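You operate a simulated robot arm through the tools that you are given. There is no shell and no other tool. Be economical: measure what you need, move in short steps, check, and stop when the job is done.

You are at the controls of a simulated robot arm. One attempt, no reset.

JOB
Take the jar that says "ONE" from the top of the cream cabinet and put it on top of the orange-band lot pack. Take the steel block marked l on the top of the cream cabinet and put it away on the top of the setting bench. Push the door under the grey handle shut. Close the drawer with the grey handle. Close the nozzles drawer. Close the frame cupboard door. Close the vials drawer. Press the test button two times. Press the yellow plunger two times. Take the S guide block from the top of the trolley with a blue grip and put it on the ledge of tray two. The order is free. Set down upright: jar, steel block marked L, guide block.

The check looks at the end state, three seconds after you hand in, the way a careful person would. Anything else that was tipped, shoved, dropped, spilled or broken makes it a failure.

ROBOT AND FRAMES
A 7-joint arm with a vacuum gripper on a trunk, on a base that drives. Base frame: it is fixed to the floor where the robot stands at the start and does not move with it; the origin is under the middle of the robot, x ahead of it, y to its left, z up. Lengths are in mm, angles in degrees, forces in N, time in s.
With the tool pointing down near the work surface it reaches from about 100 to 600 mm from the robot's upright axis, wherever it stands. Its first joint turns from -69.0 to 172.0 degrees. Places, roughly: door under the grey handle [1400, -300, 400]; drawer with the grey handle [1300, -100, 800]; frame cupboard door [-2900, -3700, 500]; guide block [3750, -8500, 750]; jar with a blue lid, jar with a grey lid [750, 0, 1000]; ledge of tray two (14x60 cm) [4880, -3860, 980]; nozzles drawer [-3100, -2800, 700]; orange-band lot pack [500, 500, 1000]; steel block marked L [500, 250, 1000]; test button [-3300, -6200, 900]; top of the setting bench [-3400, -1800, 900]; vials drawer [-3000, -4300, 700]; yellow plunger [-3200, -6800, 1000]. Payload 1.06 kg.
Tool frame: the origin (TCP) lies in the middle of the cups' lips, and z points out of the cups. The gripper has 1 cup of 24 mm across, covering 24 by 24 mm (tool x, y); the bellows give 8 mm. With the vacuum on, a cup seals on a smooth face that it is pressed against (1 to 4 N); it does not hold porous or soft things. The pull reaches 23 N.
Orientation is that of the tool frame in the base frame, as [roll, pitch, yaw] about the fixed x, y, z axes, in that order (R = Rz(yaw) Ry(pitch) Rx(roll)). With the cups facing straight down, the tool's x points along the base's -x, its y along +y and its z along -z.

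CONTROLS
- The arm moves only by the tool servo_tool. Its argument "deltas" is a list of rows, each a list of 7 numbers: the vacuum: 1 switches it on, 0 off, then the shift along the tool's x, y, z in units of 25 mm (1.0 is 25 mm), then the turn, a rotation vector about the tool's x, y, z in units of 6 degrees (1.0 is 6 degrees). In form: [[vacuum, tx, ty, tz, rx, ry, rz], ...]. A call has 1 to 10 rows; each row shifts and turns the commanded pose from where the row before left it, along the tool's axes as they then stand. A call with a number of a shift or a turn outside -1 to 1 is refused whole. A row lasts 0.2 s, in which the tool goes at most 50 mm and 8.6 degrees; a call with a longer step from one row to the next is refused whole, and so is a gripper value outside its range. Where a pose cannot be reached the arm comes as near as it can. A force on the tool above 40 N (or 10 N above the force at the start of the call, whichever is more), or a blocked arm, ends the call early, and 0.2 s more pass. The pull builds up within a second once a cup has sealed. Time passes only in rows, and 0.2 s behind the last, so rows that do not move give it time. The reply holds the time, the measured pose of the TCP, the force on the tool along the base axes and the pull of the vacuum, in the units named above and with some noise, with the torque about the TCP (base axes, N m) and any sound that the robot's microphone picked up, and new pictures: "pictures" is both (left out), scene, wrist or none.
- Cameras (640 x 400 px; columns grow to the right, rows downward): "scene" is now at [159.1, 14.7, 1291.8]; the picture's right is [0.16, -0.99, 0.00], its down [-0.19, -0.03, -0.98] and it looks along [0.97, 0.15, -0.19] (base axes); focal length 214 px, centre (320, 200). "wrist" rides on the gripper at [78, 19, -96] in the tool frame; the picture's right is [-0.24, 0.97, 0.00], its down [-0.71, -0.17, -0.69] and it looks along [-0.67, -0.16, 0.73] (tool axes); focal length 243 px, centre (320, 200). There is no depth. A picture from a camera that has moved, and an enlarged one, comes with that camera's place and axes in the base frame and with its lens.
- move_column(by): slides the trunk up (or, below 0, down) by that many mm; the arm and the scene camera ride with it, the base frame stays. It gives what a move gives, with no picture.
- steer(legs): drives the robot by 1 to 6 legs, each [ahead, left, turn to the left] in mm, mm and degrees, along the robot's own axes; the way and the turn of a leg run together, so that a leg with both is an arc; at most 1500 mm and 180 degrees a leg. The arm and the cameras ride along, it lands a little off, and it stops where it bumps. It gives what a move gives, and a new picture of the scene camera.
- pan_tilt(pan, tilt): turns the head with the scene camera to pan (to the left, within 80 degrees either way) and tilt (down, from -29 to 69), counted from straight ahead of the robot. It gives what a move gives, and a new picture of the scene camera.
- zoom(camera, box): a new picture of the part [left, top, right, bottom] of that camera's present view, enlarged. It takes no simulated time.
- job_done(): hands the job in; it is judged then, once.

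Go step by step. Nothing tells you exact positions but the pictures and the camera data: compare them with the known pose of the tool, close in by small moves and look again before you grip or let go. The budget is 196 turns and 260 pictures, counting those below and the enlarged ones. Unless the task says otherwise, let go and move clear before handing in.

The tools are called after "Call:" as name(argument=value, ...) on one line, values as JSON. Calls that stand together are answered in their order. servo_tool: Moves the arm, as the interface text tells. Its arguments: {"type":"object","properties":{"deltas":{"type":"array"},"pictures":{"type":"string","enum":["both","scene","wrist","none"]}},"required":["deltas"]} The other tools are called the same way: move_column (by) slides the trunk up or down; steer (legs) drives the base; pan_tilt (pan, tilt) turns the head that bears the scene camera; zoom (camera, box) takes an enlarged picture of a part of a camera's view; job_done () hands the job in.

At the start:

```text
t: 0.0
eef_pos: [273.3, -40.1, 1307.1]
orientation: [179.7, 0.0, 179.8]
wrist_force: [48.0, -16.4, 31.6]
ft_torque: [1.77, 7.06, 0.81]
pull: 0.1
trunk travel left (down, up): [-413.0, 80.0]
robot x, y, heading: [-1.0, 0.0, 0.1]
head pan, tilt: [8.6, 12.4]
```

scene: 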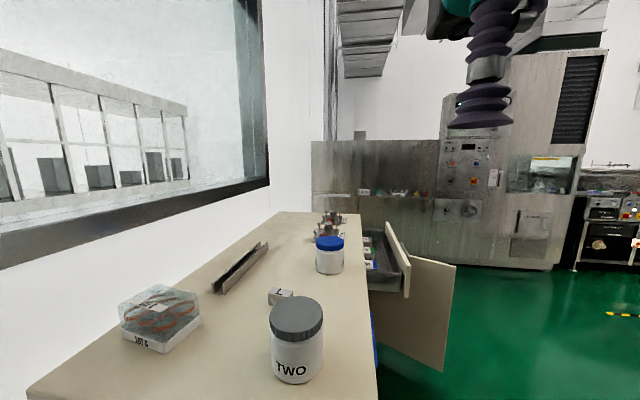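
wrist: 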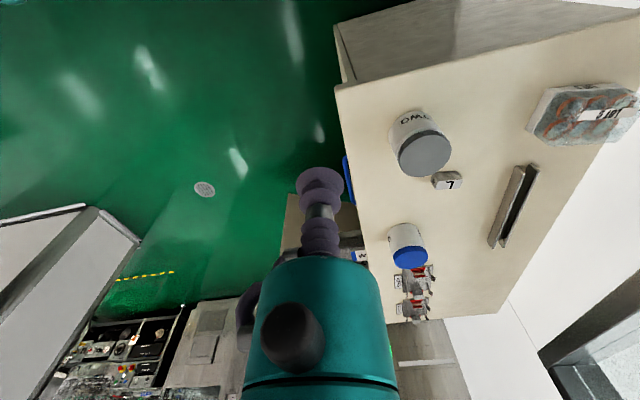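

I see the cabinet top with the grey-lidded jar "TWO", a blue-lidded jar, the block L and the lot pack. I'll check the labels with zooms.

Call:
zoom(camera="scene", box=[240, 200, 480, 350])

Call:
zoom(camera="wrist", box=[320, 80, 640, 330])

Call:
pan_tilt(pan=20, tilt=40)

```text
2.67 times, centred on (360, 275) of scene
camera zoom: at [159.1, 14.7, 1291.8], right [0.16, -0.99, 0.0], down [-0.19, -0.03, -0.98], along [0.97, 0.15, -0.19], focal length 572 px, centre (213, 0)
```

zoom: 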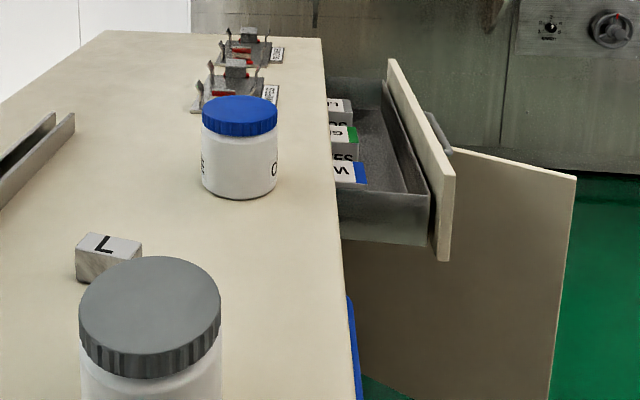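

```text
1.60 times, centred on (480, 205) of wrist
camera zoom: at [195.5, -21.4, 1401.7], right [0.24, 0.97, 0.0], down [0.71, -0.18, 0.68], along [0.67, -0.16, -0.73], focal length 388 px, centre (64, 192)
```

zoom: 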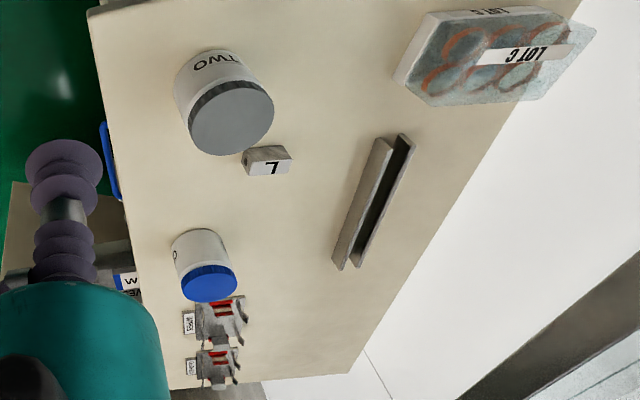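

```text
t: 0.9
eef_pos: [274.7, -40.3, 1306.1]
orientation: [179.7, 0.0, 179.8]
wrist_force: [-0.2, -0.4, -0.7]
ft_torque: [-0.01, 0.0, -0.03]
pull: 0.1
trunk travel left (down, up): [-413.0, 80.0]
robot x, y, heading: [-0.7, -1.3, -0.1]
head pan, tilt: [20.0, 40.0]
camera scene: at [147.1, 29.0, 1245.8], right [0.34, -0.94, 0.0], down [-0.6, -0.22, -0.77], along [0.72, 0.26, -0.64], focal length 214 px, centre (320, 200)
```

scene: 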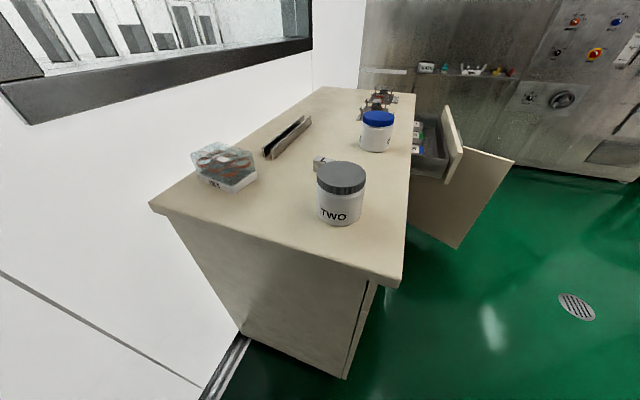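

The blue jar ("O…") is near (860, 95), lid top ~1000. I'll look to the right for free floor before driving.

Call:
pan_tilt(pan=-60, tilt=35)

Call:
pan_tilt(pan=-10, tilt=25)

```text
t: 2.5
eef_pos: [273.8, -40.6, 1306.5]
orientation: [179.7, 0.0, 179.9]
wrist_force: [-0.8, 1.0, -0.8]
ft_torque: [0.03, -0.02, 0.04]
pull: 0.0
trunk travel left (down, up): [-413.0, 80.0]
robot x, y, heading: [-1.9, 0.4, -0.4]
head pan, tilt: [-60.0, 35.0]
camera scene: at [111.3, -76.2, 1253.3], right [-0.87, -0.5, 0.0], down [-0.29, 0.5, -0.82], along [0.41, -0.71, -0.57], focal length 214 px, centre (320, 200)
```

scene: 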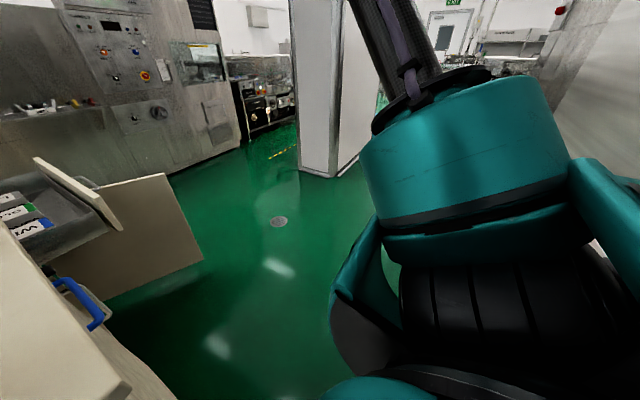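

```text
t: 3.6
eef_pos: [272.6, -40.0, 1306.8]
orientation: [179.7, 0.0, 179.9]
wrist_force: [-0.1, 0.6, 0.6]
ft_torque: [0.02, 0.0, -0.01]
pull: 0.1
trunk travel left (down, up): [-413.0, 80.0]
robot x, y, heading: [-2.3, 1.7, 0.0]
head pan, tilt: [-10.0, 25.0]
camera scene: at [157.9, -16.1, 1269.0], right [-0.17, -0.98, 0.0], down [-0.42, 0.07, -0.91], along [0.89, -0.16, -0.42], focal length 214 px, centre (320, 200)
```

scene: 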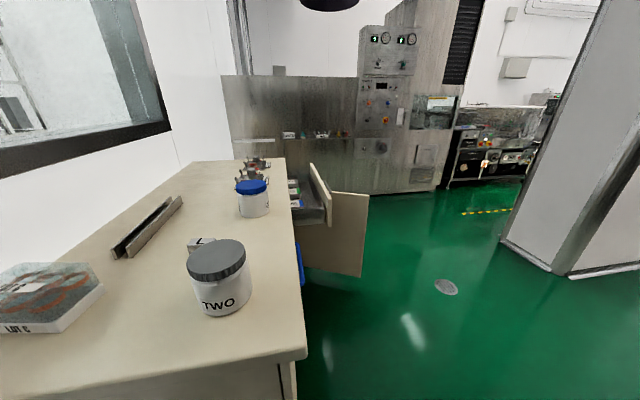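

Floor on the right is open (pillar far off). I'll strafe right and advance to look at the open drawer and door.

Call:
steer(legs=[[0, -750, 0], [500, 0, 0]])

Call:
pan_tilt(pan=45, tilt=35)

```text
t: 13.0
eef_pos: [764.3, -782.0, 1306.5]
orientation: [179.8, -0.1, 179.1]
wrist_force: [0.2, 0.1, -0.5]
ft_torque: [0.0, 0.03, 0.02]
pull: 0.0
trunk travel left (down, up): [-413.0, 80.0]
robot x, y, heading: [489.4, -734.8, -0.9]
head pan, tilt: [-10.0, 25.0]
camera scene: at [649.6, -756.0, 1269.0], right [-0.19, -0.98, 0.0], down [-0.42, 0.08, -0.91], along [0.89, -0.17, -0.42], focal length 214 px, centre (320, 200)
```

scene: 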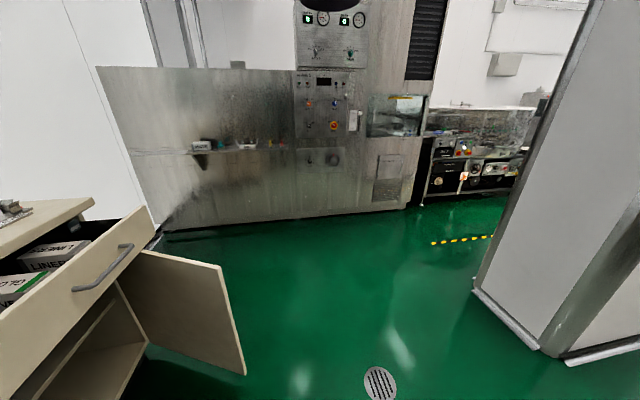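

```text
t: 14.2
eef_pos: [765.0, -782.0, 1306.7]
orientation: [179.7, 0.1, 179.2]
wrist_force: [0.3, -0.3, -0.4]
ft_torque: [0.0, 0.02, -0.01]
pull: 0.0
trunk travel left (down, up): [-413.0, 80.0]
robot x, y, heading: [492.3, -738.3, -0.8]
head pan, tilt: [45.0, 35.0]
camera scene: at [621.7, -677.5, 1253.3], right [0.7, -0.72, 0.0], down [-0.41, -0.4, -0.82], along [0.59, 0.57, -0.57], focal length 214 px, centre (320, 200)
```

scene: 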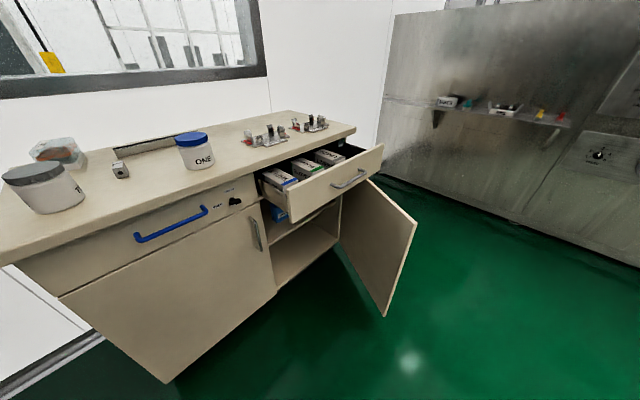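

Jar ONE is confirmed as the blue-lidded one. I'll zoom to get the drawer and door geometry.

Call:
zoom(camera="scene", box=[230, 100, 440, 330])

```text
1.74 times, centred on (335, 215) of scene
camera zoom: at [621.7, -677.5, 1253.3], right [0.7, -0.72, 0.0], down [-0.41, -0.4, -0.82], along [0.59, 0.57, -0.57], focal length 373 px, centre (294, 174)
```

zoom: 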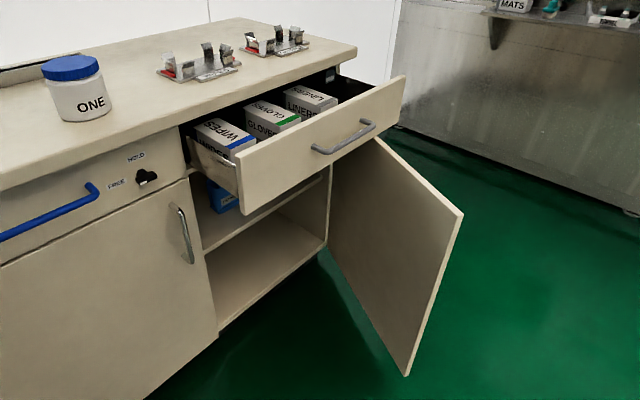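

Geometry: drawer face at y≈-190 (x 980–1550, z 735–885), door hinged at about (1550,-45) and open ~63°. I'll extend the tool ahead and tilt it to point forward for pushing.

Call:
servo_tool(deltas=[[0, -1, 0, 0, 0, 0, 0], [0, -1, 0, 0, 0, 0, 0], [0, -1, 0, 0, 0, 0, 0], [0, -1, 0, 0, 0, 0, 0], [0, -1, 0, 0, 0, 0, 0], [0, -1, 0, 0, 0, 0, 0], [0, -1, 0, 0, 0, 0, 0], [0, -1, 0, 0, 0, 0, 0], [0, -1, 0, 0, 0, 0, 0], [0, 0, 0, 0, 0, -1, 0]], pictures="none")

Call:
servo_tool(deltas=[[0, 0, 0, 0, 0, -1, 0], [0, 0, 0, 0, 0, -1, 0], [0, 0, 0, 0, 0, -1, 0], [0, 0, 0, 0, 0, -1, 0], [0, 0, 0, 0, 0, -1, 0], [0, 0, 0, 0, 0, -1, 0], [0, 0, 0, 0, 0, -1, 0]], pictures="none")

Call:
servo_tool(deltas=[[0, 0, 0, 0, 0, -1, 0], [0, 0, 0, 0, 0, -1, 0], [0, 0, 0, 0, 0, -1, 0], [0, 0, 0, 0, 0, -1, 0], [0, 0, 0, 0, 0, -1, 0], [0, 0, 0, 0, 0, -1, 0], [0, 0, 0, 0, 0, -1, 0]])

```text
t: 16.4
eef_pos: [974.1, -789.6, 1291.6]
orientation: [179.8, 6.1, 179.0]
wrist_force: [0.0, 0.5, -0.1]
ft_torque: [-0.01, 0.01, 0.01]
pull: 0.0
out of reach, approached as far as the arm can: row 8, 9
trunk travel left (down, up): [-413.0, 80.0]
robot x, y, heading: [489.2, -739.4, -0.9]
head pan, tilt: [45.0, 35.0]
```

```text
t: 18.0
eef_pos: [976.5, -789.6, 1290.8]
orientation: [179.5, 48.2, 178.7]
wrist_force: [0.7, -0.6, 0.4]
ft_torque: [0.01, 0.01, -0.02]
pull: 0.0
trunk travel left (down, up): [-413.0, 80.0]
robot x, y, heading: [492.8, -741.3, -0.8]
head pan, tilt: [45.0, 35.0]
```

```text
t: 19.6
eef_pos: [976.0, -788.6, 1291.2]
orientation: [68.9, 89.6, 67.9]
wrist_force: [-0.1, 0.0, 0.2]
ft_torque: [-0.01, -0.01, 0.02]
pull: 0.2
trunk travel left (down, up): [-413.0, 80.0]
robot x, y, heading: [492.6, -739.4, -0.6]
head pan, tilt: [45.0, 35.0]
camera scene: at [621.8, -677.5, 1253.2], right [0.7, -0.72, 0.0], down [-0.41, -0.4, -0.82], along [0.59, 0.57, -0.57], focal length 214 px, centre (320, 200)
camera wrist: at [881.2, -768.0, 1212.2], right [0.01, 0.97, 0.24], down [-0.69, -0.17, 0.71], along [0.72, -0.18, 0.67], focal length 243 px, centre (320, 200)
```

scene: 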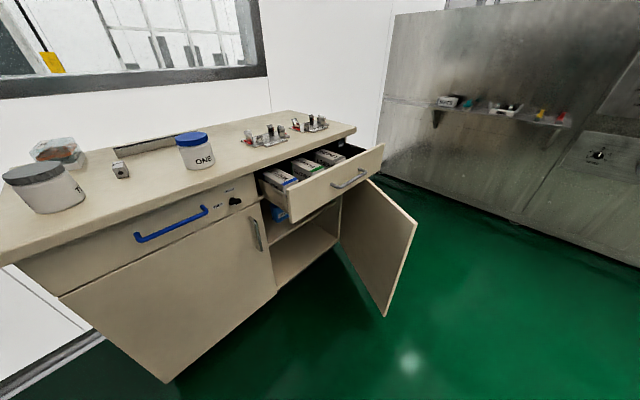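
wrist: 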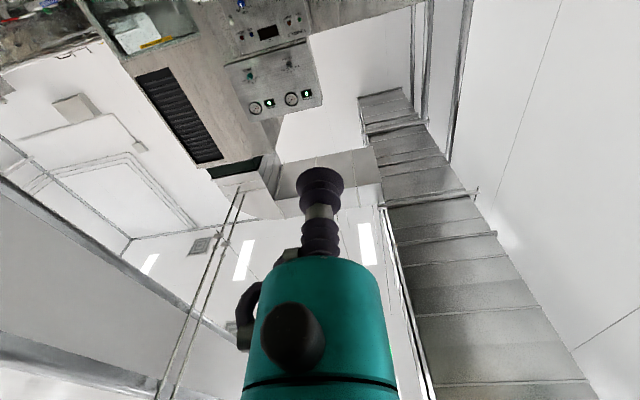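

The tool points ahead at 484 mm reach. Now I'll lower the trunk and then the arm to door height (~630).

Call:
move_column(by=-412)

Call:
servo_tool(deltas=[[0, 1, 0, 0, 0, 0, 0], [0, 1, 0, 0, 0, 0, 0], [0, 1, 0, 0, 0, 0, 0], [0, 1, 0, 0, 0, 0, 0], [0, 1, 0, 0, 0, 0, 0], [0, 1, 0, 0, 0, 0, 0], [0, 1, 0, 0, 0, 0, 0], [0, 1, 0, 0, 0, 0, 0], [0, 1, 0, 0, 0, 0, 0], [0, 1, 0, 0, 0, 0, 0]], pictures="scene")

```text
refused: -412 is not a number from -400 to 400
```

```text
t: 21.8
eef_pos: [975.4, -787.6, 1041.7]
orientation: [82.3, 89.6, 81.5]
wrist_force: [0.7, 0.7, 0.4]
ft_torque: [0.03, 0.0, -0.01]
pull: 0.1
trunk travel left (down, up): [-413.0, 80.0]
robot x, y, heading: [491.6, -737.8, -0.6]
head pan, tilt: [45.0, 35.0]
camera scene: at [621.8, -677.2, 1253.2], right [0.7, -0.72, 0.0], down [-0.41, -0.4, -0.82], along [0.59, 0.57, -0.57], focal length 214 px, centre (320, 200)
```

scene: 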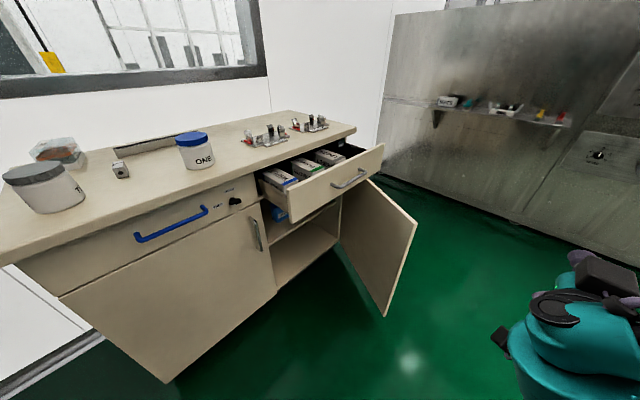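

Lowering the trunk, then driving around to the outer side of the door with heading ~121°.

Call:
move_column(by=-400)

Call:
steer(legs=[[0, -340, 0], [1215, 0, 0], [0, 0, 121]])

Call:
pan_tilt(pan=20, tilt=35)

```text
t: 25.7
eef_pos: [986.8, -788.6, 639.7]
orientation: [170.4, 88.5, 169.4]
wrist_force: [0.1, -0.5, -0.5]
ft_torque: [0.0, -0.01, 0.01]
pull: 0.1
trunk travel left (down, up): [-13.0, 480.0]
robot x, y, heading: [489.6, -736.2, -0.6]
head pan, tilt: [45.0, 35.0]
```

```text
t: 40.0
eef_pos: [1513.0, -643.9, 640.5]
orientation: [170.5, 88.5, -71.6]
wrist_force: [-0.6, -0.1, -0.2]
ft_torque: [0.0, 0.0, -0.01]
pull: 0.2
trunk travel left (down, up): [-13.0, 480.0]
robot x, y, heading: [1705.7, -1101.7, 118.1]
head pan, tilt: [45.0, 35.0]
camera scene: at [1534.3, -912.0, 837.8], right [0.29, 0.96, 0.0], down [0.55, -0.17, -0.82], along [-0.78, 0.24, -0.57], focal length 214 px, centre (320, 200)
```

scene: 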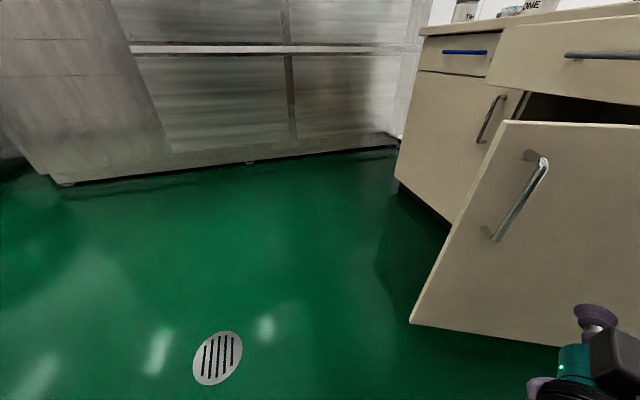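

```text
t: 40.9
eef_pos: [1513.2, -645.4, 641.2]
orientation: [170.4, 88.5, -71.7]
wrist_force: [-1.0, 0.2, -0.2]
ft_torque: [0.01, 0.04, -0.02]
pull: 0.1
trunk travel left (down, up): [-13.0, 480.0]
robot x, y, heading: [1706.5, -1106.6, 117.8]
head pan, tilt: [20.0, 35.0]
camera scene: at [1553.0, -878.8, 837.8], right [0.67, 0.74, 0.0], down [0.43, -0.38, -0.82], along [-0.61, 0.55, -0.57], focal length 214 px, centre (320, 200)
```

scene: 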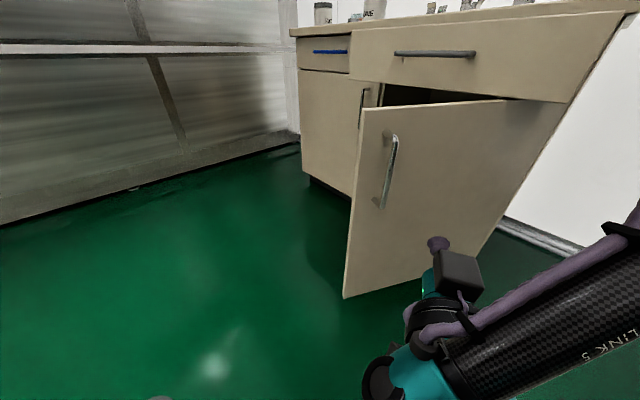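

The door's free edge is near (1278,-524), hinge (1525,-45); contact should come ~320 mm ahead. I'll lower the tool 100 mm to clear the drawer, then approach.

Call:
servo_tool(deltas=[[0, 1, 0, 0, 0, 0, 0], [0, 1, 0, 0, 0, 0, 0], [0, 1, 0, 0, 0, 0, 0], [0, 1, 0, 0, 0, 0, 0]], pictures="none")

Call:
steer(legs=[[280, 0, 0]])

```text
t: 41.9
eef_pos: [1513.1, -646.7, 540.1]
orientation: [169.7, 88.4, -72.5]
wrist_force: [-0.1, -0.1, -0.2]
ft_torque: [-0.01, 0.0, 0.01]
pull: 0.0
trunk travel left (down, up): [-13.0, 480.0]
robot x, y, heading: [1707.6, -1106.3, 118.1]
head pan, tilt: [20.0, 35.0]
```

```text
t: 43.9
eef_pos: [1381.5, -396.9, 541.4]
orientation: [170.5, 88.5, -71.4]
wrist_force: [0.2, 0.3, -0.5]
ft_torque: [-0.03, -0.02, -0.02]
pull: 0.1
trunk travel left (down, up): [-13.0, 480.0]
robot x, y, heading: [1572.8, -853.1, 118.1]
head pan, tilt: [20.0, 35.0]
camera scene: at [1419.6, -629.2, 837.8], right [0.67, 0.74, 0.0], down [0.43, -0.38, -0.82], along [-0.61, 0.55, -0.57], focal length 214 px, centre (320, 200)
```

scene: 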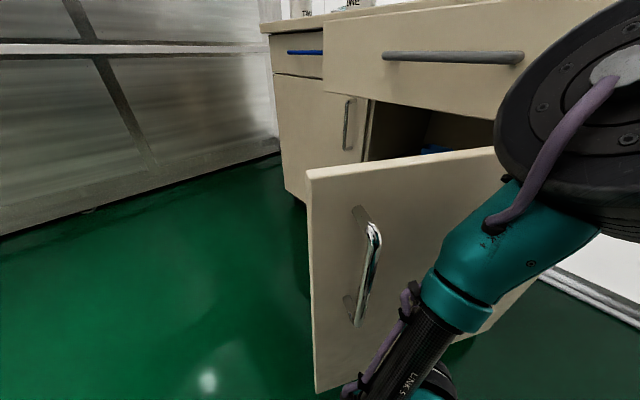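

The elbow is close to the open drawer, so I'll close the drawer first, from the right end. Backing off, shifting right, and raising the tool to ~860.

Call:
steer(legs=[[-200, 0, 0], [0, -230, 0], [0, 0, 17]])

Call:
servo_tool(deltas=[[0, -1, 0, 0, 0, 0, 0], [0, -1, 0, 0, 0, 0, 0], [0, -1, 0, 0, 0, 0, 0], [0, -1, 0, 0, 0, 0, 0], [0, -1, 0, 0, 0, 0, 0], [0, -1, 0, 0, 0, 0, 0], [0, -1, 0, 0, 0, 0, 0], [0, -1, 0, 0, 0, 0, 0], [0, -1, 0, 0, 0, 0, 0], [0, -1, 0, 0, 0, 0, 0]], pictures="none")

Call:
servo_tool(deltas=[[0, -1, 0, 0, 0, 0, 0], [0, -1, 0, 0, 0, 0, 0], [0, -1, 0, 0, 0, 0, 0]], pictures="scene")

```text
t: 48.7
eef_pos: [1553.5, -541.1, 540.2]
orientation: [170.5, 88.5, -54.1]
wrist_force: [-0.1, 0.6, -0.4]
ft_torque: [0.0, 0.0, 0.0]
pull: 0.0
trunk travel left (down, up): [-13.0, 480.0]
robot x, y, heading: [1875.8, -917.5, 135.5]
head pan, tilt: [20.0, 35.0]
camera scene: at [1660.0, -750.5, 837.8], right [0.42, 0.91, 0.0], down [0.52, -0.24, -0.82], along [-0.75, 0.34, -0.57], focal length 214 px, centre (320, 200)
```

scene: 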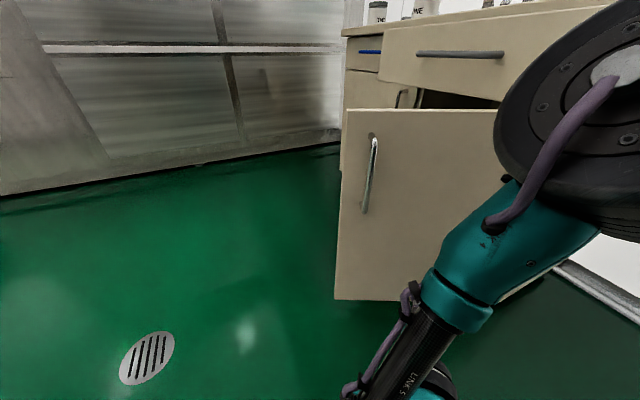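

```text
t: 50.9
eef_pos: [1548.3, -533.3, 790.9]
orientation: [177.0, 88.2, -47.8]
wrist_force: [0.1, 0.3, -0.2]
ft_torque: [0.03, -0.02, 0.01]
pull: 0.1
trunk travel left (down, up): [-13.0, 480.0]
robot x, y, heading: [1871.5, -918.5, 135.3]
head pan, tilt: [20.0, 35.0]
```

```text
t: 51.7
eef_pos: [1548.5, -532.6, 866.1]
orientation: [171.8, 88.4, -53.0]
wrist_force: [0.9, -1.0, 0.2]
ft_torque: [0.01, -0.02, -0.02]
pull: 0.0
trunk travel left (down, up): [-13.0, 480.0]
robot x, y, heading: [1878.1, -918.4, 135.4]
head pan, tilt: [20.0, 35.0]
camera scene: at [1658.8, -751.7, 839.4], right [0.4, 0.92, 0.0], down [0.51, -0.22, -0.83], along [-0.76, 0.33, -0.56], focal length 214 px, centre (320, 200)
```

scene: 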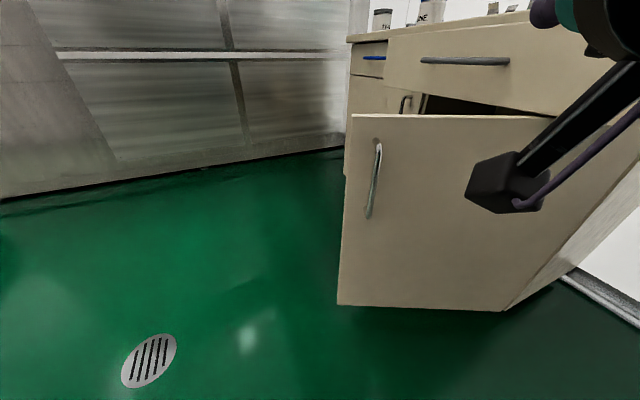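

Drawer face spans z 760–888; I'll push at x≈1440, z≈866, right of its handle. Approaching to about 40 mm short.

Call:
steer(legs=[[0, -160, 0], [275, 0, 0]])

Call:
pan_tilt(pan=-10, tilt=10)

```text
t: 55.3
eef_pos: [1456.0, -221.4, 868.1]
orientation: [170.3, 88.5, -54.2]
wrist_force: [0.1, -0.1, -0.2]
ft_torque: [0.0, 0.02, 0.01]
pull: 0.1
trunk travel left (down, up): [-13.0, 480.0]
robot x, y, heading: [1783.2, -604.7, 135.4]
head pan, tilt: [20.0, 35.0]
camera scene: at [1567.9, -440.1, 838.5], right [0.4, 0.92, 0.0], down [0.52, -0.22, -0.82], along [-0.76, 0.33, -0.57], focal length 214 px, centre (320, 200)
```

scene: 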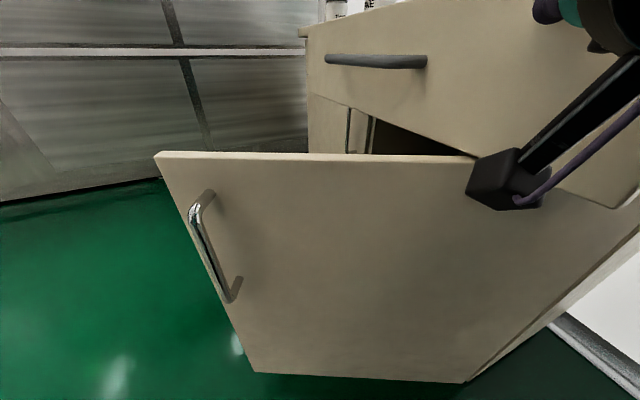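

```text
t: 56.3
eef_pos: [1455.6, -224.0, 866.0]
orientation: [-173.7, 88.6, -37.9]
wrist_force: [0.5, 0.7, -0.8]
ft_torque: [0.0, 0.0, 0.06]
pull: 0.1
trunk travel left (down, up): [-13.0, 480.0]
robot x, y, heading: [1782.8, -604.4, 135.2]
head pan, tilt: [-10.0, 10.0]
camera scene: at [1590.9, -402.6, 877.9], right [0.78, 0.62, 0.0], down [0.11, -0.14, -0.98], along [-0.61, 0.77, -0.17], focal length 214 px, centre (320, 200)
```

scene: 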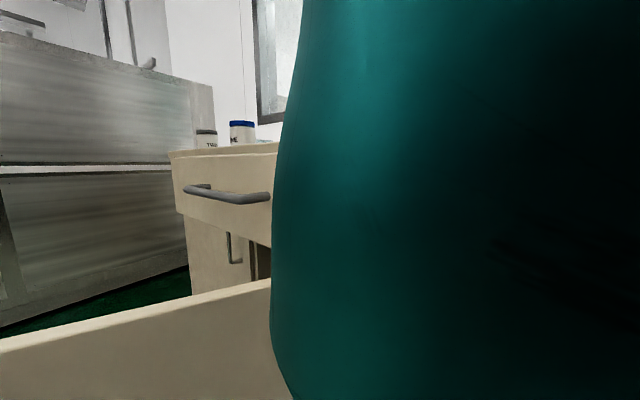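

Tip should be ~30 mm from the drawer face. I'll push with the base 110 mm along +y, then finish with the arm.

Call:
steer(legs=[[77, -78, 0]])

Call:
pan_tilt(pan=20, tilt=20)

```text
t: 57.6
eef_pos: [1454.4, -110.2, 865.8]
orientation: [170.3, 88.5, -54.5]
wrist_force: [0.4, -0.5, -0.7]
ft_torque: [0.0, -0.02, 0.02]
pull: 0.1
trunk travel left (down, up): [-13.0, 480.0]
robot x, y, heading: [1782.1, -497.2, 135.4]
head pan, tilt: [-10.0, 10.0]
camera scene: at [1593.4, -288.9, 877.9], right [0.82, 0.58, 0.0], down [0.1, -0.14, -0.98], along [-0.57, 0.8, -0.17], focal length 214 px, centre (320, 200)
```

scene: 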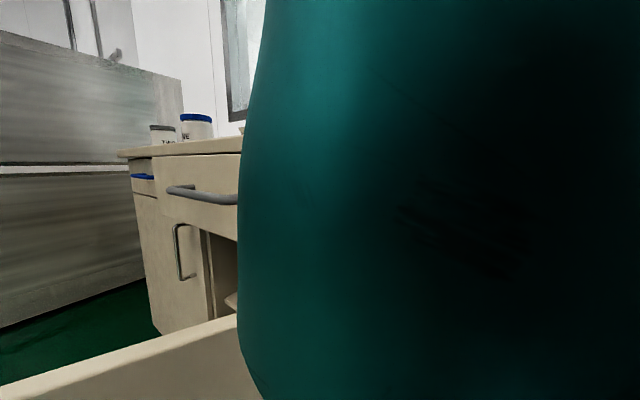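

```text
t: 58.6
eef_pos: [1455.8, -111.6, 869.0]
orientation: [168.3, 88.8, -56.3]
wrist_force: [-0.2, 0.8, 0.3]
ft_torque: [0.02, -0.01, 0.01]
pull: 0.0
trunk travel left (down, up): [-13.0, 480.0]
robot x, y, heading: [1783.9, -494.5, 135.4]
head pan, tilt: [20.0, 20.0]
camera scene: at [1562.6, -325.7, 861.9], right [0.42, 0.91, 0.0], down [0.31, -0.14, -0.94], along [-0.85, 0.39, -0.34], focal length 214 px, centre (320, 200)
```

scene: 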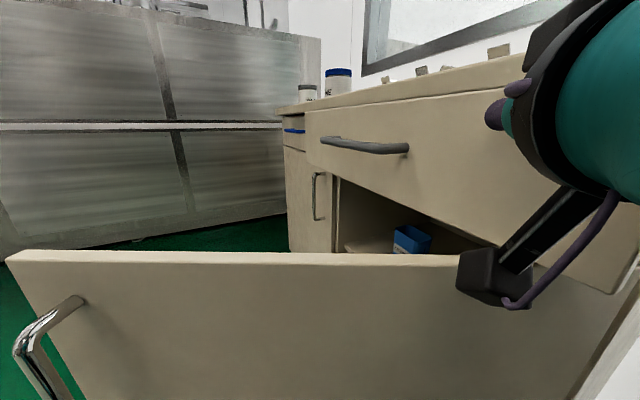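

The drawer is following the tip. I'll finish with the arm along +y until it meets resistance.

Call:
servo_tool(deltas=[[0, 0, -0.57, 0.56, 0, 0, 0], [0, 0, -0.57, 0.56, 0, 0, 0], [0, 0, -0.57, 0.56, 0, 0, 0], [0, 0, -0.57, 0.56, 0, 0, 0], [0, 0, -0.57, 0.56, 0, 0, 0]], pictures="scene")

```text
t: 59.8
eef_pos: [1454.3, -10.8, 864.3]
orientation: [172.3, 88.6, -52.5]
wrist_force: [0.7, -0.6, -1.2]
ft_torque: [0.01, 0.02, -0.03]
pull: 0.0
trunk travel left (down, up): [-13.0, 480.0]
robot x, y, heading: [1781.1, -495.8, 135.3]
head pan, tilt: [20.0, 20.0]
camera scene: at [1562.5, -325.9, 861.6], right [0.42, 0.91, 0.0], down [0.31, -0.14, -0.94], along [-0.85, 0.39, -0.34], focal length 214 px, centre (320, 200)
```

scene: 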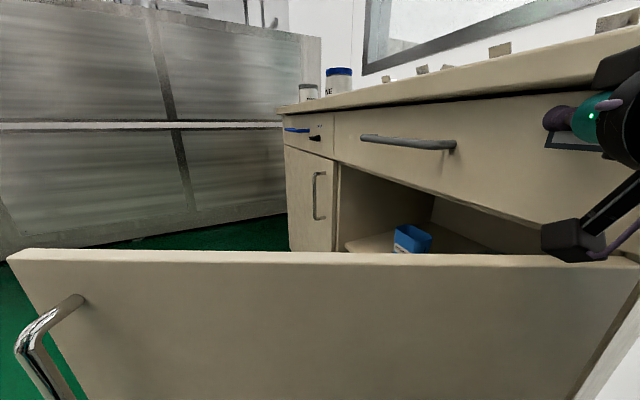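

The drawer looks nearly flush; push a little more to feel the stop.

Call:
servo_tool(deltas=[[0, 0, -0.28, 0.28, 0, 0, 0], [0, 0, -0.28, 0.28, 0, 0, 0], [0, 0, -0.28, 0.28, 0, 0, 0]], pictures="scene")

Call:
zoom(camera="scene", box=[260, 50, 640, 260])

```text
t: 60.2
eef_pos: [1453.3, -8.1, 865.0]
orientation: [-168.9, 88.6, -32.5]
wrist_force: [4.3, -11.5, 2.7]
ft_torque: [0.33, 0.13, -0.32]
pull: 0.0
trunk travel left (down, up): [-13.0, 480.0]
robot x, y, heading: [1781.4, -498.2, 135.4]
head pan, tilt: [20.0, 20.0]
stopped in row 2: the force on the tool passed its limit at 53 N (the readings are from after the stop); the commanded pose is now the measured one
camera scene: at [1563.1, -327.8, 862.0], right [0.42, 0.91, 0.0], down [0.31, -0.14, -0.94], along [-0.85, 0.39, -0.34], focal length 214 px, centre (320, 200)
```

scene: 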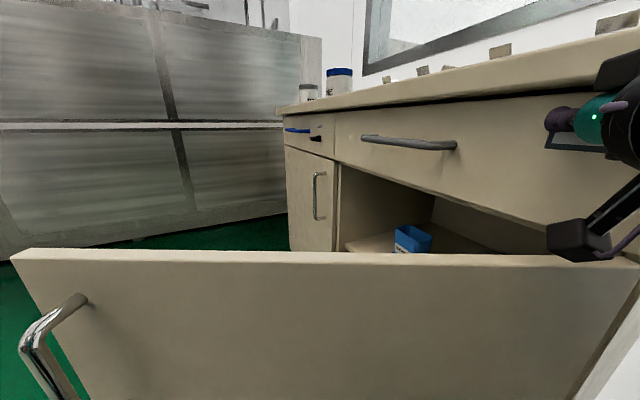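

```text
1.68 times, centred on (450, 155) of scene
camera zoom: at [1563.1, -327.8, 862.0], right [0.42, 0.91, 0.0], down [0.31, -0.14, -0.94], along [-0.85, 0.39, -0.34], focal length 361 px, centre (101, 276)
```

zoom: 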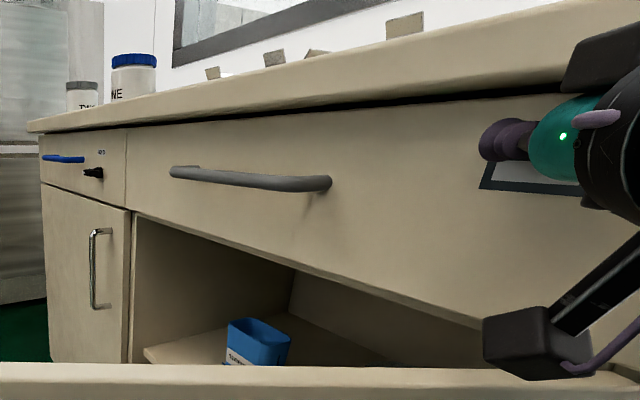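

The drawer is shut (face at y≈-8). Now I'll retract, re-position for the door, and lower the tool to ~700.

Call:
servo_tool(deltas=[[0, 0, 0.57, -0.56, 0, 0, 0], [0, 0, 0.57, -0.56, 0, 0, 0], [0, 0, 0.57, -0.56, 0, 0, 0], [0, 0, 0.57, -0.56, 0, 0, 0], [0, 0, 0.57, -0.56, 0, 0, 0]], pictures="none")

Call:
steer(legs=[[-350, 0, 0], [0, 0, -13.4], [0, 418, 0]])

Call:
servo_tool(deltas=[[0, 1, 0, 0, 0, 0, 0], [0, 1, 0, 0, 0, 0, 0], [0, 1, 0, 0, 0, 0, 0], [0, 1, 0, 0, 0, 0, 0], [0, 1, 0, 0, 0, 0, 0], [0, 1, 0, 0, 0, 0, 0], [0, 0.6, 0, 0, 0, 0, 0]], pictures="scene")

```text
t: 61.4
eef_pos: [1454.1, -104.6, 864.2]
orientation: [-173.6, 88.3, -37.5]
wrist_force: [0.2, -0.2, 0.2]
ft_torque: [-0.01, -0.01, 0.03]
pull: 0.0
trunk travel left (down, up): [-13.0, 480.0]
robot x, y, heading: [1782.0, -495.5, 135.3]
head pan, tilt: [20.0, 20.0]
```

```text
t: 68.3
eef_pos: [1453.2, -508.9, 864.3]
orientation: [-173.8, 88.4, -50.8]
wrist_force: [-0.8, -1.0, -0.6]
ft_torque: [-0.01, 0.03, 0.0]
pull: 0.0
trunk travel left (down, up): [-13.0, 480.0]
robot x, y, heading: [1684.8, -961.3, 122.0]
head pan, tilt: [20.0, 20.0]
camera scene: at [1507.6, -749.7, 861.6], right [0.61, 0.79, 0.0], down [0.27, -0.21, -0.94], along [-0.74, 0.57, -0.34], focal length 214 px, centre (320, 200)
```

scene: 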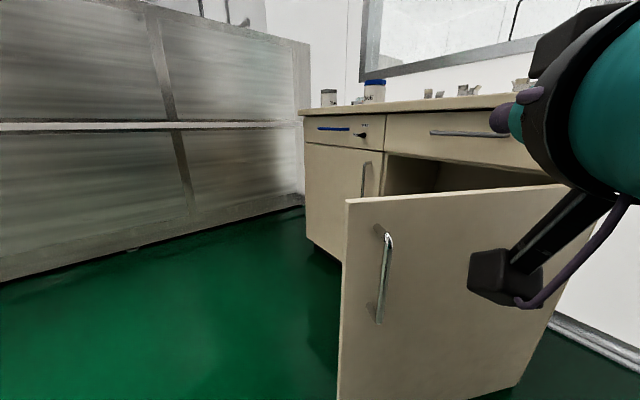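

```text
t: 69.9
eef_pos: [1454.4, -513.5, 698.7]
orientation: [-174.3, 88.3, -51.3]
wrist_force: [-0.8, -0.5, -0.2]
ft_torque: [-0.01, -0.02, 0.0]
pull: 0.2
trunk travel left (down, up): [-13.0, 480.0]
robot x, y, heading: [1684.8, -961.5, 122.4]
head pan, tilt: [20.0, 20.0]
camera scene: at [1507.6, -749.7, 861.6], right [0.61, 0.79, 0.0], down [0.27, -0.21, -0.94], along [-0.74, 0.57, -0.34], focal length 214 px, centre (320, 200)
```

scene: 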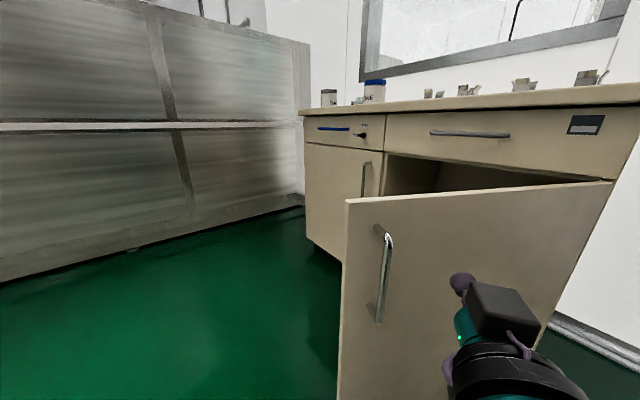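

The tool faces the door below its top edge; I drive ahead to start pushing it.

Call:
steer(legs=[[420, 0, 0]])

```text
t: 72.5
eef_pos: [1226.0, -161.4, 698.4]
orientation: [-173.8, 88.4, -50.4]
wrist_force: [0.1, 0.2, -0.6]
ft_torque: [0.03, -0.02, 0.0]
pull: 0.0
trunk travel left (down, up): [-13.0, 480.0]
robot x, y, heading: [1460.2, -611.3, 122.9]
head pan, tilt: [20.0, 20.0]
camera scene: at [1280.9, -396.5, 861.6], right [0.61, 0.79, 0.0], down [0.27, -0.21, -0.94], along [-0.75, 0.57, -0.34], focal length 214 px, centre (320, 200)
```

scene: 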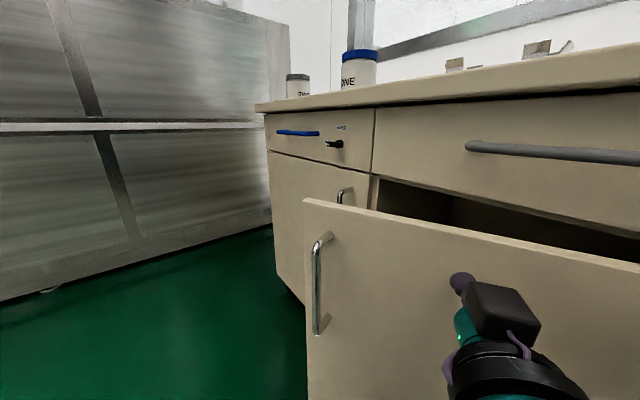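

The door is swinging in. Continue 130 mm by base, then finish with the arm.

Call:
steer(legs=[[130, 0, 0]])

Call:
servo_tool(deltas=[[0, 0, -0.3, 0.5, 0, 0, 0], [0, 0, -0.3, 0.5, 0, 0, 0], [0, 0, -0.3, 0.5, 0, 0, 0], [0, 0, -0.3, 0.5, 0, 0, 0], [0, 0, -0.3, 0.5, 0, 0, 0]], pictures="scene")

```text
t: 73.6
eef_pos: [1195.7, -111.4, 701.1]
orientation: [-167.5, 88.3, -46.0]
wrist_force: [0.0, 0.1, -0.8]
ft_torque: [0.0, 0.0, -0.01]
pull: 0.1
trunk travel left (down, up): [-13.0, 480.0]
robot x, y, heading: [1414.7, -562.4, 121.7]
head pan, tilt: [20.0, 20.0]
stopped in leg 1: the robot was blocked; the commanded pose is now the measured one
camera scene: at [1244.1, -356.7, 864.5], right [0.62, 0.79, 0.01], down [0.27, -0.2, -0.94], along [-0.74, 0.58, -0.33], focal length 214 px, centre (320, 200)
```

scene: 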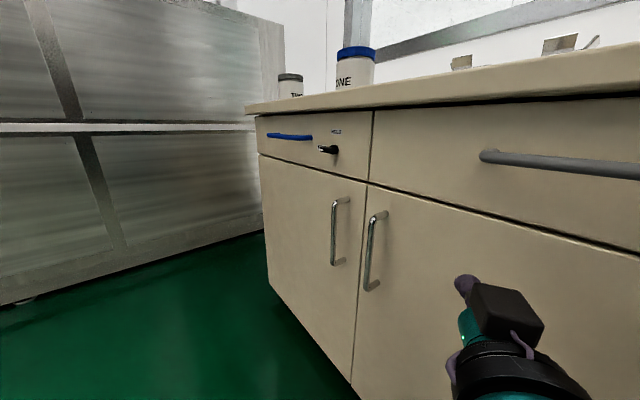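

```text
t: 74.8
eef_pos: [1182.4, -44.6, 693.3]
orientation: [-149.1, 87.2, -26.7]
wrist_force: [-0.4, 0.4, -0.9]
ft_torque: [-0.02, -0.02, 0.01]
pull: 0.0
trunk travel left (down, up): [-13.0, 480.0]
robot x, y, heading: [1415.5, -563.0, 122.1]
head pan, tilt: [20.0, 20.0]
camera scene: at [1233.6, -359.2, 863.2], right [0.61, 0.79, 0.02], down [0.28, -0.2, -0.94], along [-0.74, 0.58, -0.34], focal length 214 px, centre (320, 200)
```

scene: 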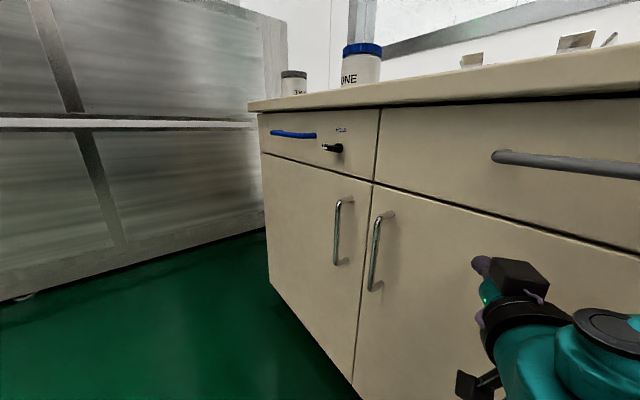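

The door looks shut; the base was blocked, likely by the elbow touching the front. I check it and back off.

Call:
steer(legs=[[-300, 0, 0]])

Call:
zoom(camera="scene", box=[240, 60, 640, 310])

```text
t: 76.8
eef_pos: [1351.2, -281.1, 689.5]
orientation: [-176.8, 87.3, -55.4]
wrist_force: [-0.2, -0.5, 0.1]
ft_torque: [0.03, 0.02, -0.01]
pull: 0.1
trunk travel left (down, up): [-13.0, 480.0]
robot x, y, heading: [1571.9, -814.0, 121.6]
head pan, tilt: [20.0, 20.0]
camera scene: at [1398.8, -596.5, 861.6], right [0.62, 0.78, 0.0], down [0.27, -0.21, -0.94], along [-0.74, 0.58, -0.34], focal length 214 px, centre (320, 200)
```

scene: 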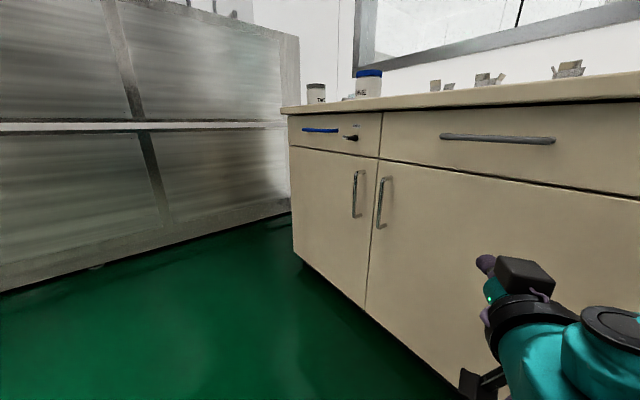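

```text
1.60 times, centred on (440, 185) of scene
camera zoom: at [1398.8, -596.5, 861.6], right [0.62, 0.78, 0.0], down [0.27, -0.21, -0.94], along [-0.74, 0.58, -0.34], focal length 343 px, centre (128, 224)
```

zoom: 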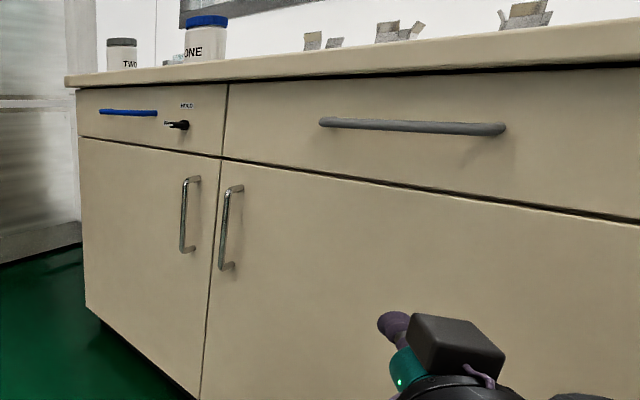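

Both are shut. Next: raise the trunk and turn the tool back to point down for the jar.

Call:
servo_tool(deltas=[[0, -1, 0, -0.6, 0, 0, 0], [0, -1, 0, -0.6, 0, 0, 0], [0, -1, 0, -0.6, 0, 0, 0], [0, -1, 0, -0.3, 0, 0, 0], [0, -1, 0, 0, 0, 0, 0], [0, -1, 0, 0, 0, 0, 0], [0, -1, 0, 0, 0, 0, 0], [0, 0, 0, 0, 0, 1, 0], [0, 0, 0, 0, 0, 1, 0], [0, 0, 0, 0, 0, 1, 0]], pictures="none")

Call:
servo_tool(deltas=[[0, 0, 0, 0, 0, 1, 0], [0, 0, 0, 0, 0, 1, 0], [0, 0, 0, 0, 0, 1, 0], [0, 0, 0, 0, 0, 1, 0], [0, 0, 0, 0, 0, 1, 0], [0, 0, 0, 0, 0, 1, 0], [0, 0, 0, 0, 0, 1, 0], [0, 0, 0, 0, 0, 1, 0], [0, 0, 0, 0, 0, 1, 0], [0, 0, 0, 0, 0, 1, 0]], pictures="none")

Call:
move_column(by=280)

```text
t: 79.0
eef_pos: [1373.7, -318.4, 865.2]
orientation: [-179.4, 69.4, -58.2]
wrist_force: [0.0, 0.1, 0.3]
ft_torque: [0.03, -0.01, 0.0]
pull: 0.1
trunk travel left (down, up): [-13.0, 480.0]
robot x, y, heading: [1571.4, -814.9, 121.6]
head pan, tilt: [20.0, 20.0]
```

```text
t: 81.2
eef_pos: [1367.7, -315.8, 836.5]
orientation: [180.0, 9.4, -58.6]
wrist_force: [-0.7, 0.9, 0.7]
ft_torque: [-0.02, 0.01, -0.01]
pull: 0.0
out of reach, approached as far as the arm can: row 9, 10
trunk travel left (down, up): [-13.0, 480.0]
robot x, y, heading: [1570.1, -814.5, 121.4]
head pan, tilt: [20.0, 20.0]
```

```text
t: 84.1
eef_pos: [1367.4, -315.1, 1117.9]
orientation: [-179.8, 9.3, -58.7]
wrist_force: [-1.0, -0.2, 0.7]
ft_torque: [-0.01, -0.03, 0.02]
pull: 0.2
trunk travel left (down, up): [-293.0, 200.0]
robot x, y, heading: [1568.9, -810.2, 121.7]
head pan, tilt: [20.0, 20.0]
```

Tool nearly down; straighten it, pull in a little, and drive to face the jar at x≈860.

Call:
servo_tool(deltas=[[0, 1, 0, 0, 0, 0.8, 0], [0, 1, 0, 0, 0, 0.75, 0], [0, 1, 0, 0, 0, 0, 0], [0, 1, 0, 0, 0, 0, 0]], pictures="none")

Call:
steer(legs=[[0, 0, -31.7], [0, 709, 0], [390, 0, 0]])

Call:
pan_tilt(pan=10, tilt=35)

Call:
servo_tool(deltas=[[0, 0, 0, 0, 0, 0, 0]], pictures="wrist")

```text
t: 85.1
eef_pos: [1420.1, -400.0, 1112.7]
orientation: [-179.7, 0.0, -58.7]
wrist_force: [-0.2, -0.6, 0.6]
ft_torque: [-0.01, 0.0, 0.0]
pull: 0.0
trunk travel left (down, up): [-293.0, 200.0]
robot x, y, heading: [1568.2, -811.8, 121.7]
head pan, tilt: [20.0, 20.0]
```

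```text
t: 95.3
eef_pos: [958.2, 6.8, 1111.9]
orientation: [-179.9, 0.1, -90.6]
wrist_force: [0.7, 0.4, -0.6]
ft_torque: [0.02, -0.03, 0.01]
pull: 0.0
trunk travel left (down, up): [-293.0, 200.0]
robot x, y, heading: [871.2, -423.2, 89.8]
head pan, tilt: [20.0, 20.0]
camera scene: at [836.4, -235.2, 1152.0], right [0.94, 0.34, 0.0], down [0.12, -0.32, -0.94], along [-0.32, 0.88, -0.34], focal length 214 px, centre (320, 200)
```

scene: 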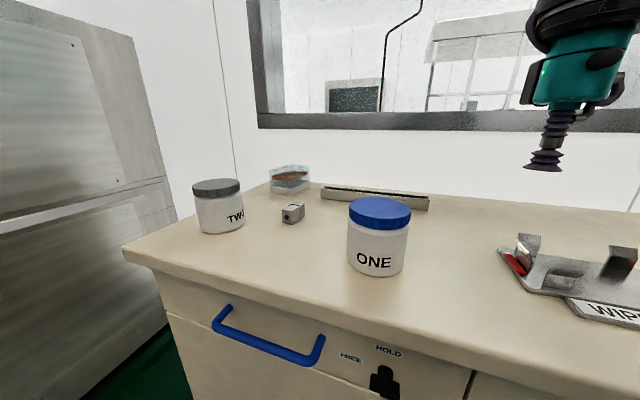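

```text
t: 96.0
eef_pos: [958.6, 5.7, 1112.1]
orientation: [-179.9, 0.1, -90.7]
wrist_force: [0.7, -0.4, 0.7]
ft_torque: [-0.01, 0.01, 0.02]
pull: 0.0
trunk travel left (down, up): [-293.0, 200.0]
robot x, y, heading: [868.8, -423.7, 89.6]
head pan, tilt: [10.0, 35.0]
camera scene: at [852.9, -236.4, 1128.3], right [0.99, 0.17, 0.0], down [0.1, -0.56, -0.82], along [-0.14, 0.81, -0.57], focal length 214 px, centre (320, 200)
```

scene: 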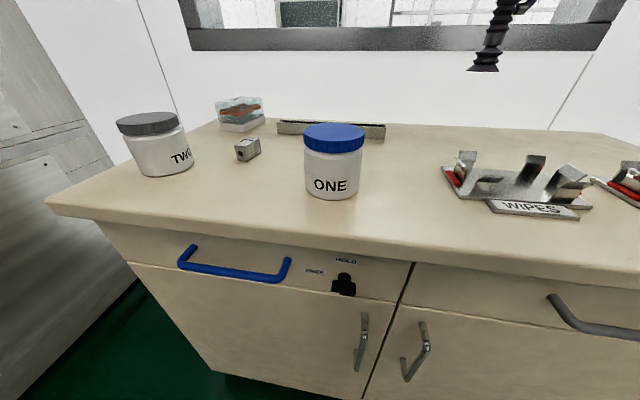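

```text
t: 96.4
eef_pos: [958.8, 7.0, 1112.5]
orientation: [-179.8, 0.0, -90.5]
wrist_force: [0.3, -0.1, 0.7]
ft_torque: [-0.02, -0.01, -0.04]
pull: 0.0
trunk travel left (down, up): [-293.0, 200.0]
robot x, y, heading: [867.6, -426.1, 89.5]
head pan, tilt: [10.0, 35.0]
camera wrist: at [938.8, -71.9, 1207.9], right [-0.97, 0.25, 0.0], down [0.18, 0.71, 0.69], along [0.17, 0.66, -0.73], focal length 243 px, centre (320, 200)
```

wrist: 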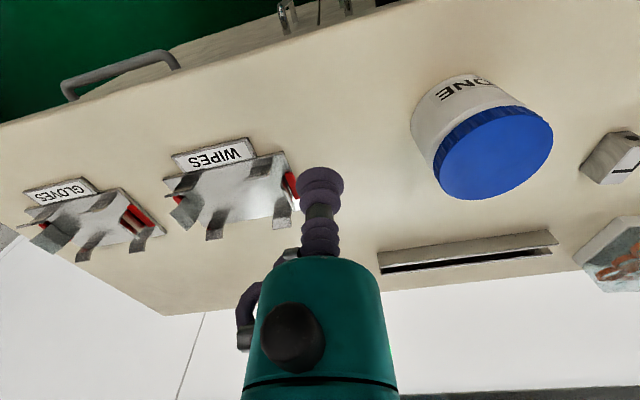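

Lid of ONE is at about (819, 76, top 1027). I move 60 mm closer and place the cup above it.

Call:
steer(legs=[[60, 0, 0]])

Call:
servo_tool(deltas=[[0, -0.1, 0.93, 0, 0, 0, 0], [0, -0.1, 0.93, 0, 0, 0, 0], [0, -0.1, 0.93, 0, 0, 0, 0], [0, 0, 0.93, 0, 0, 0, 0], [0, 0, 0.93, 0, 0, 0, 0], [0, 0, 0.93, 0, 0, 0, 0], [0, 0, 0, 1, 0, 0, 0], [0, 0, 0, 1, 0, 0, 0], [0, 0, 0, 0, 0, 0, 0]])

```text
t: 97.4
eef_pos: [958.2, 65.8, 1112.6]
orientation: [-179.8, 0.0, -90.6]
wrist_force: [0.8, -0.5, -0.1]
ft_torque: [-0.03, 0.01, 0.0]
pull: 0.1
trunk travel left (down, up): [-293.0, 200.0]
robot x, y, heading: [867.6, -364.9, 89.6]
head pan, tilt: [10.0, 35.0]
camera scene: at [853.3, -176.4, 1128.1], right [0.99, 0.17, 0.0], down [0.1, -0.57, -0.82], along [-0.14, 0.81, -0.57], focal length 214 px, centre (320, 200)
```

scene: 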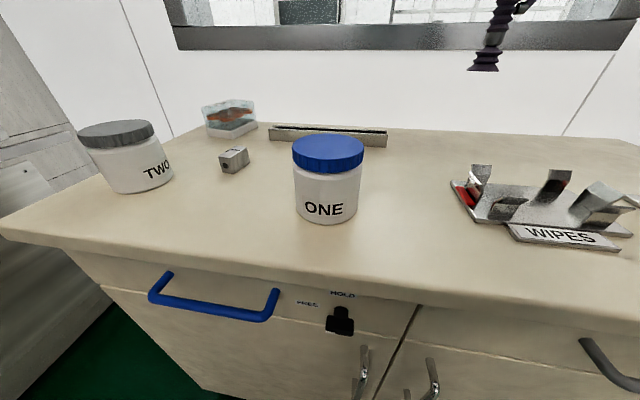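

```text
t: 99.4
eef_pos: [820.1, 76.5, 1062.8]
orientation: [-179.8, 0.1, -90.5]
wrist_force: [-0.2, 0.1, 0.0]
ft_torque: [0.02, -0.01, -0.02]
pull: 0.1
trunk travel left (down, up): [-293.0, 200.0]
robot x, y, heading: [865.8, -366.3, 89.6]
head pan, tilt: [10.0, 35.0]
camera scene: at [853.3, -176.9, 1128.2], right [0.99, 0.17, 0.0], down [0.1, -0.57, -0.82], along [-0.14, 0.81, -0.57], focal length 214 px, centre (320, 200)
camera wrist: at [799.7, -1.6, 1157.4], right [-0.97, 0.25, 0.0], down [0.18, 0.71, 0.69], along [0.17, 0.66, -0.73], focal length 243 px, centre (320, 200)
```

scene: 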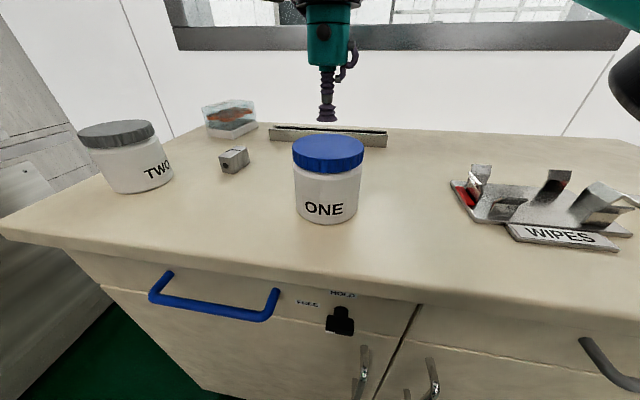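
wrist: 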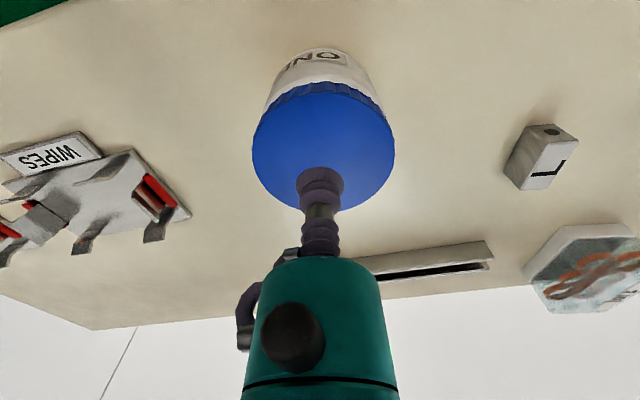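

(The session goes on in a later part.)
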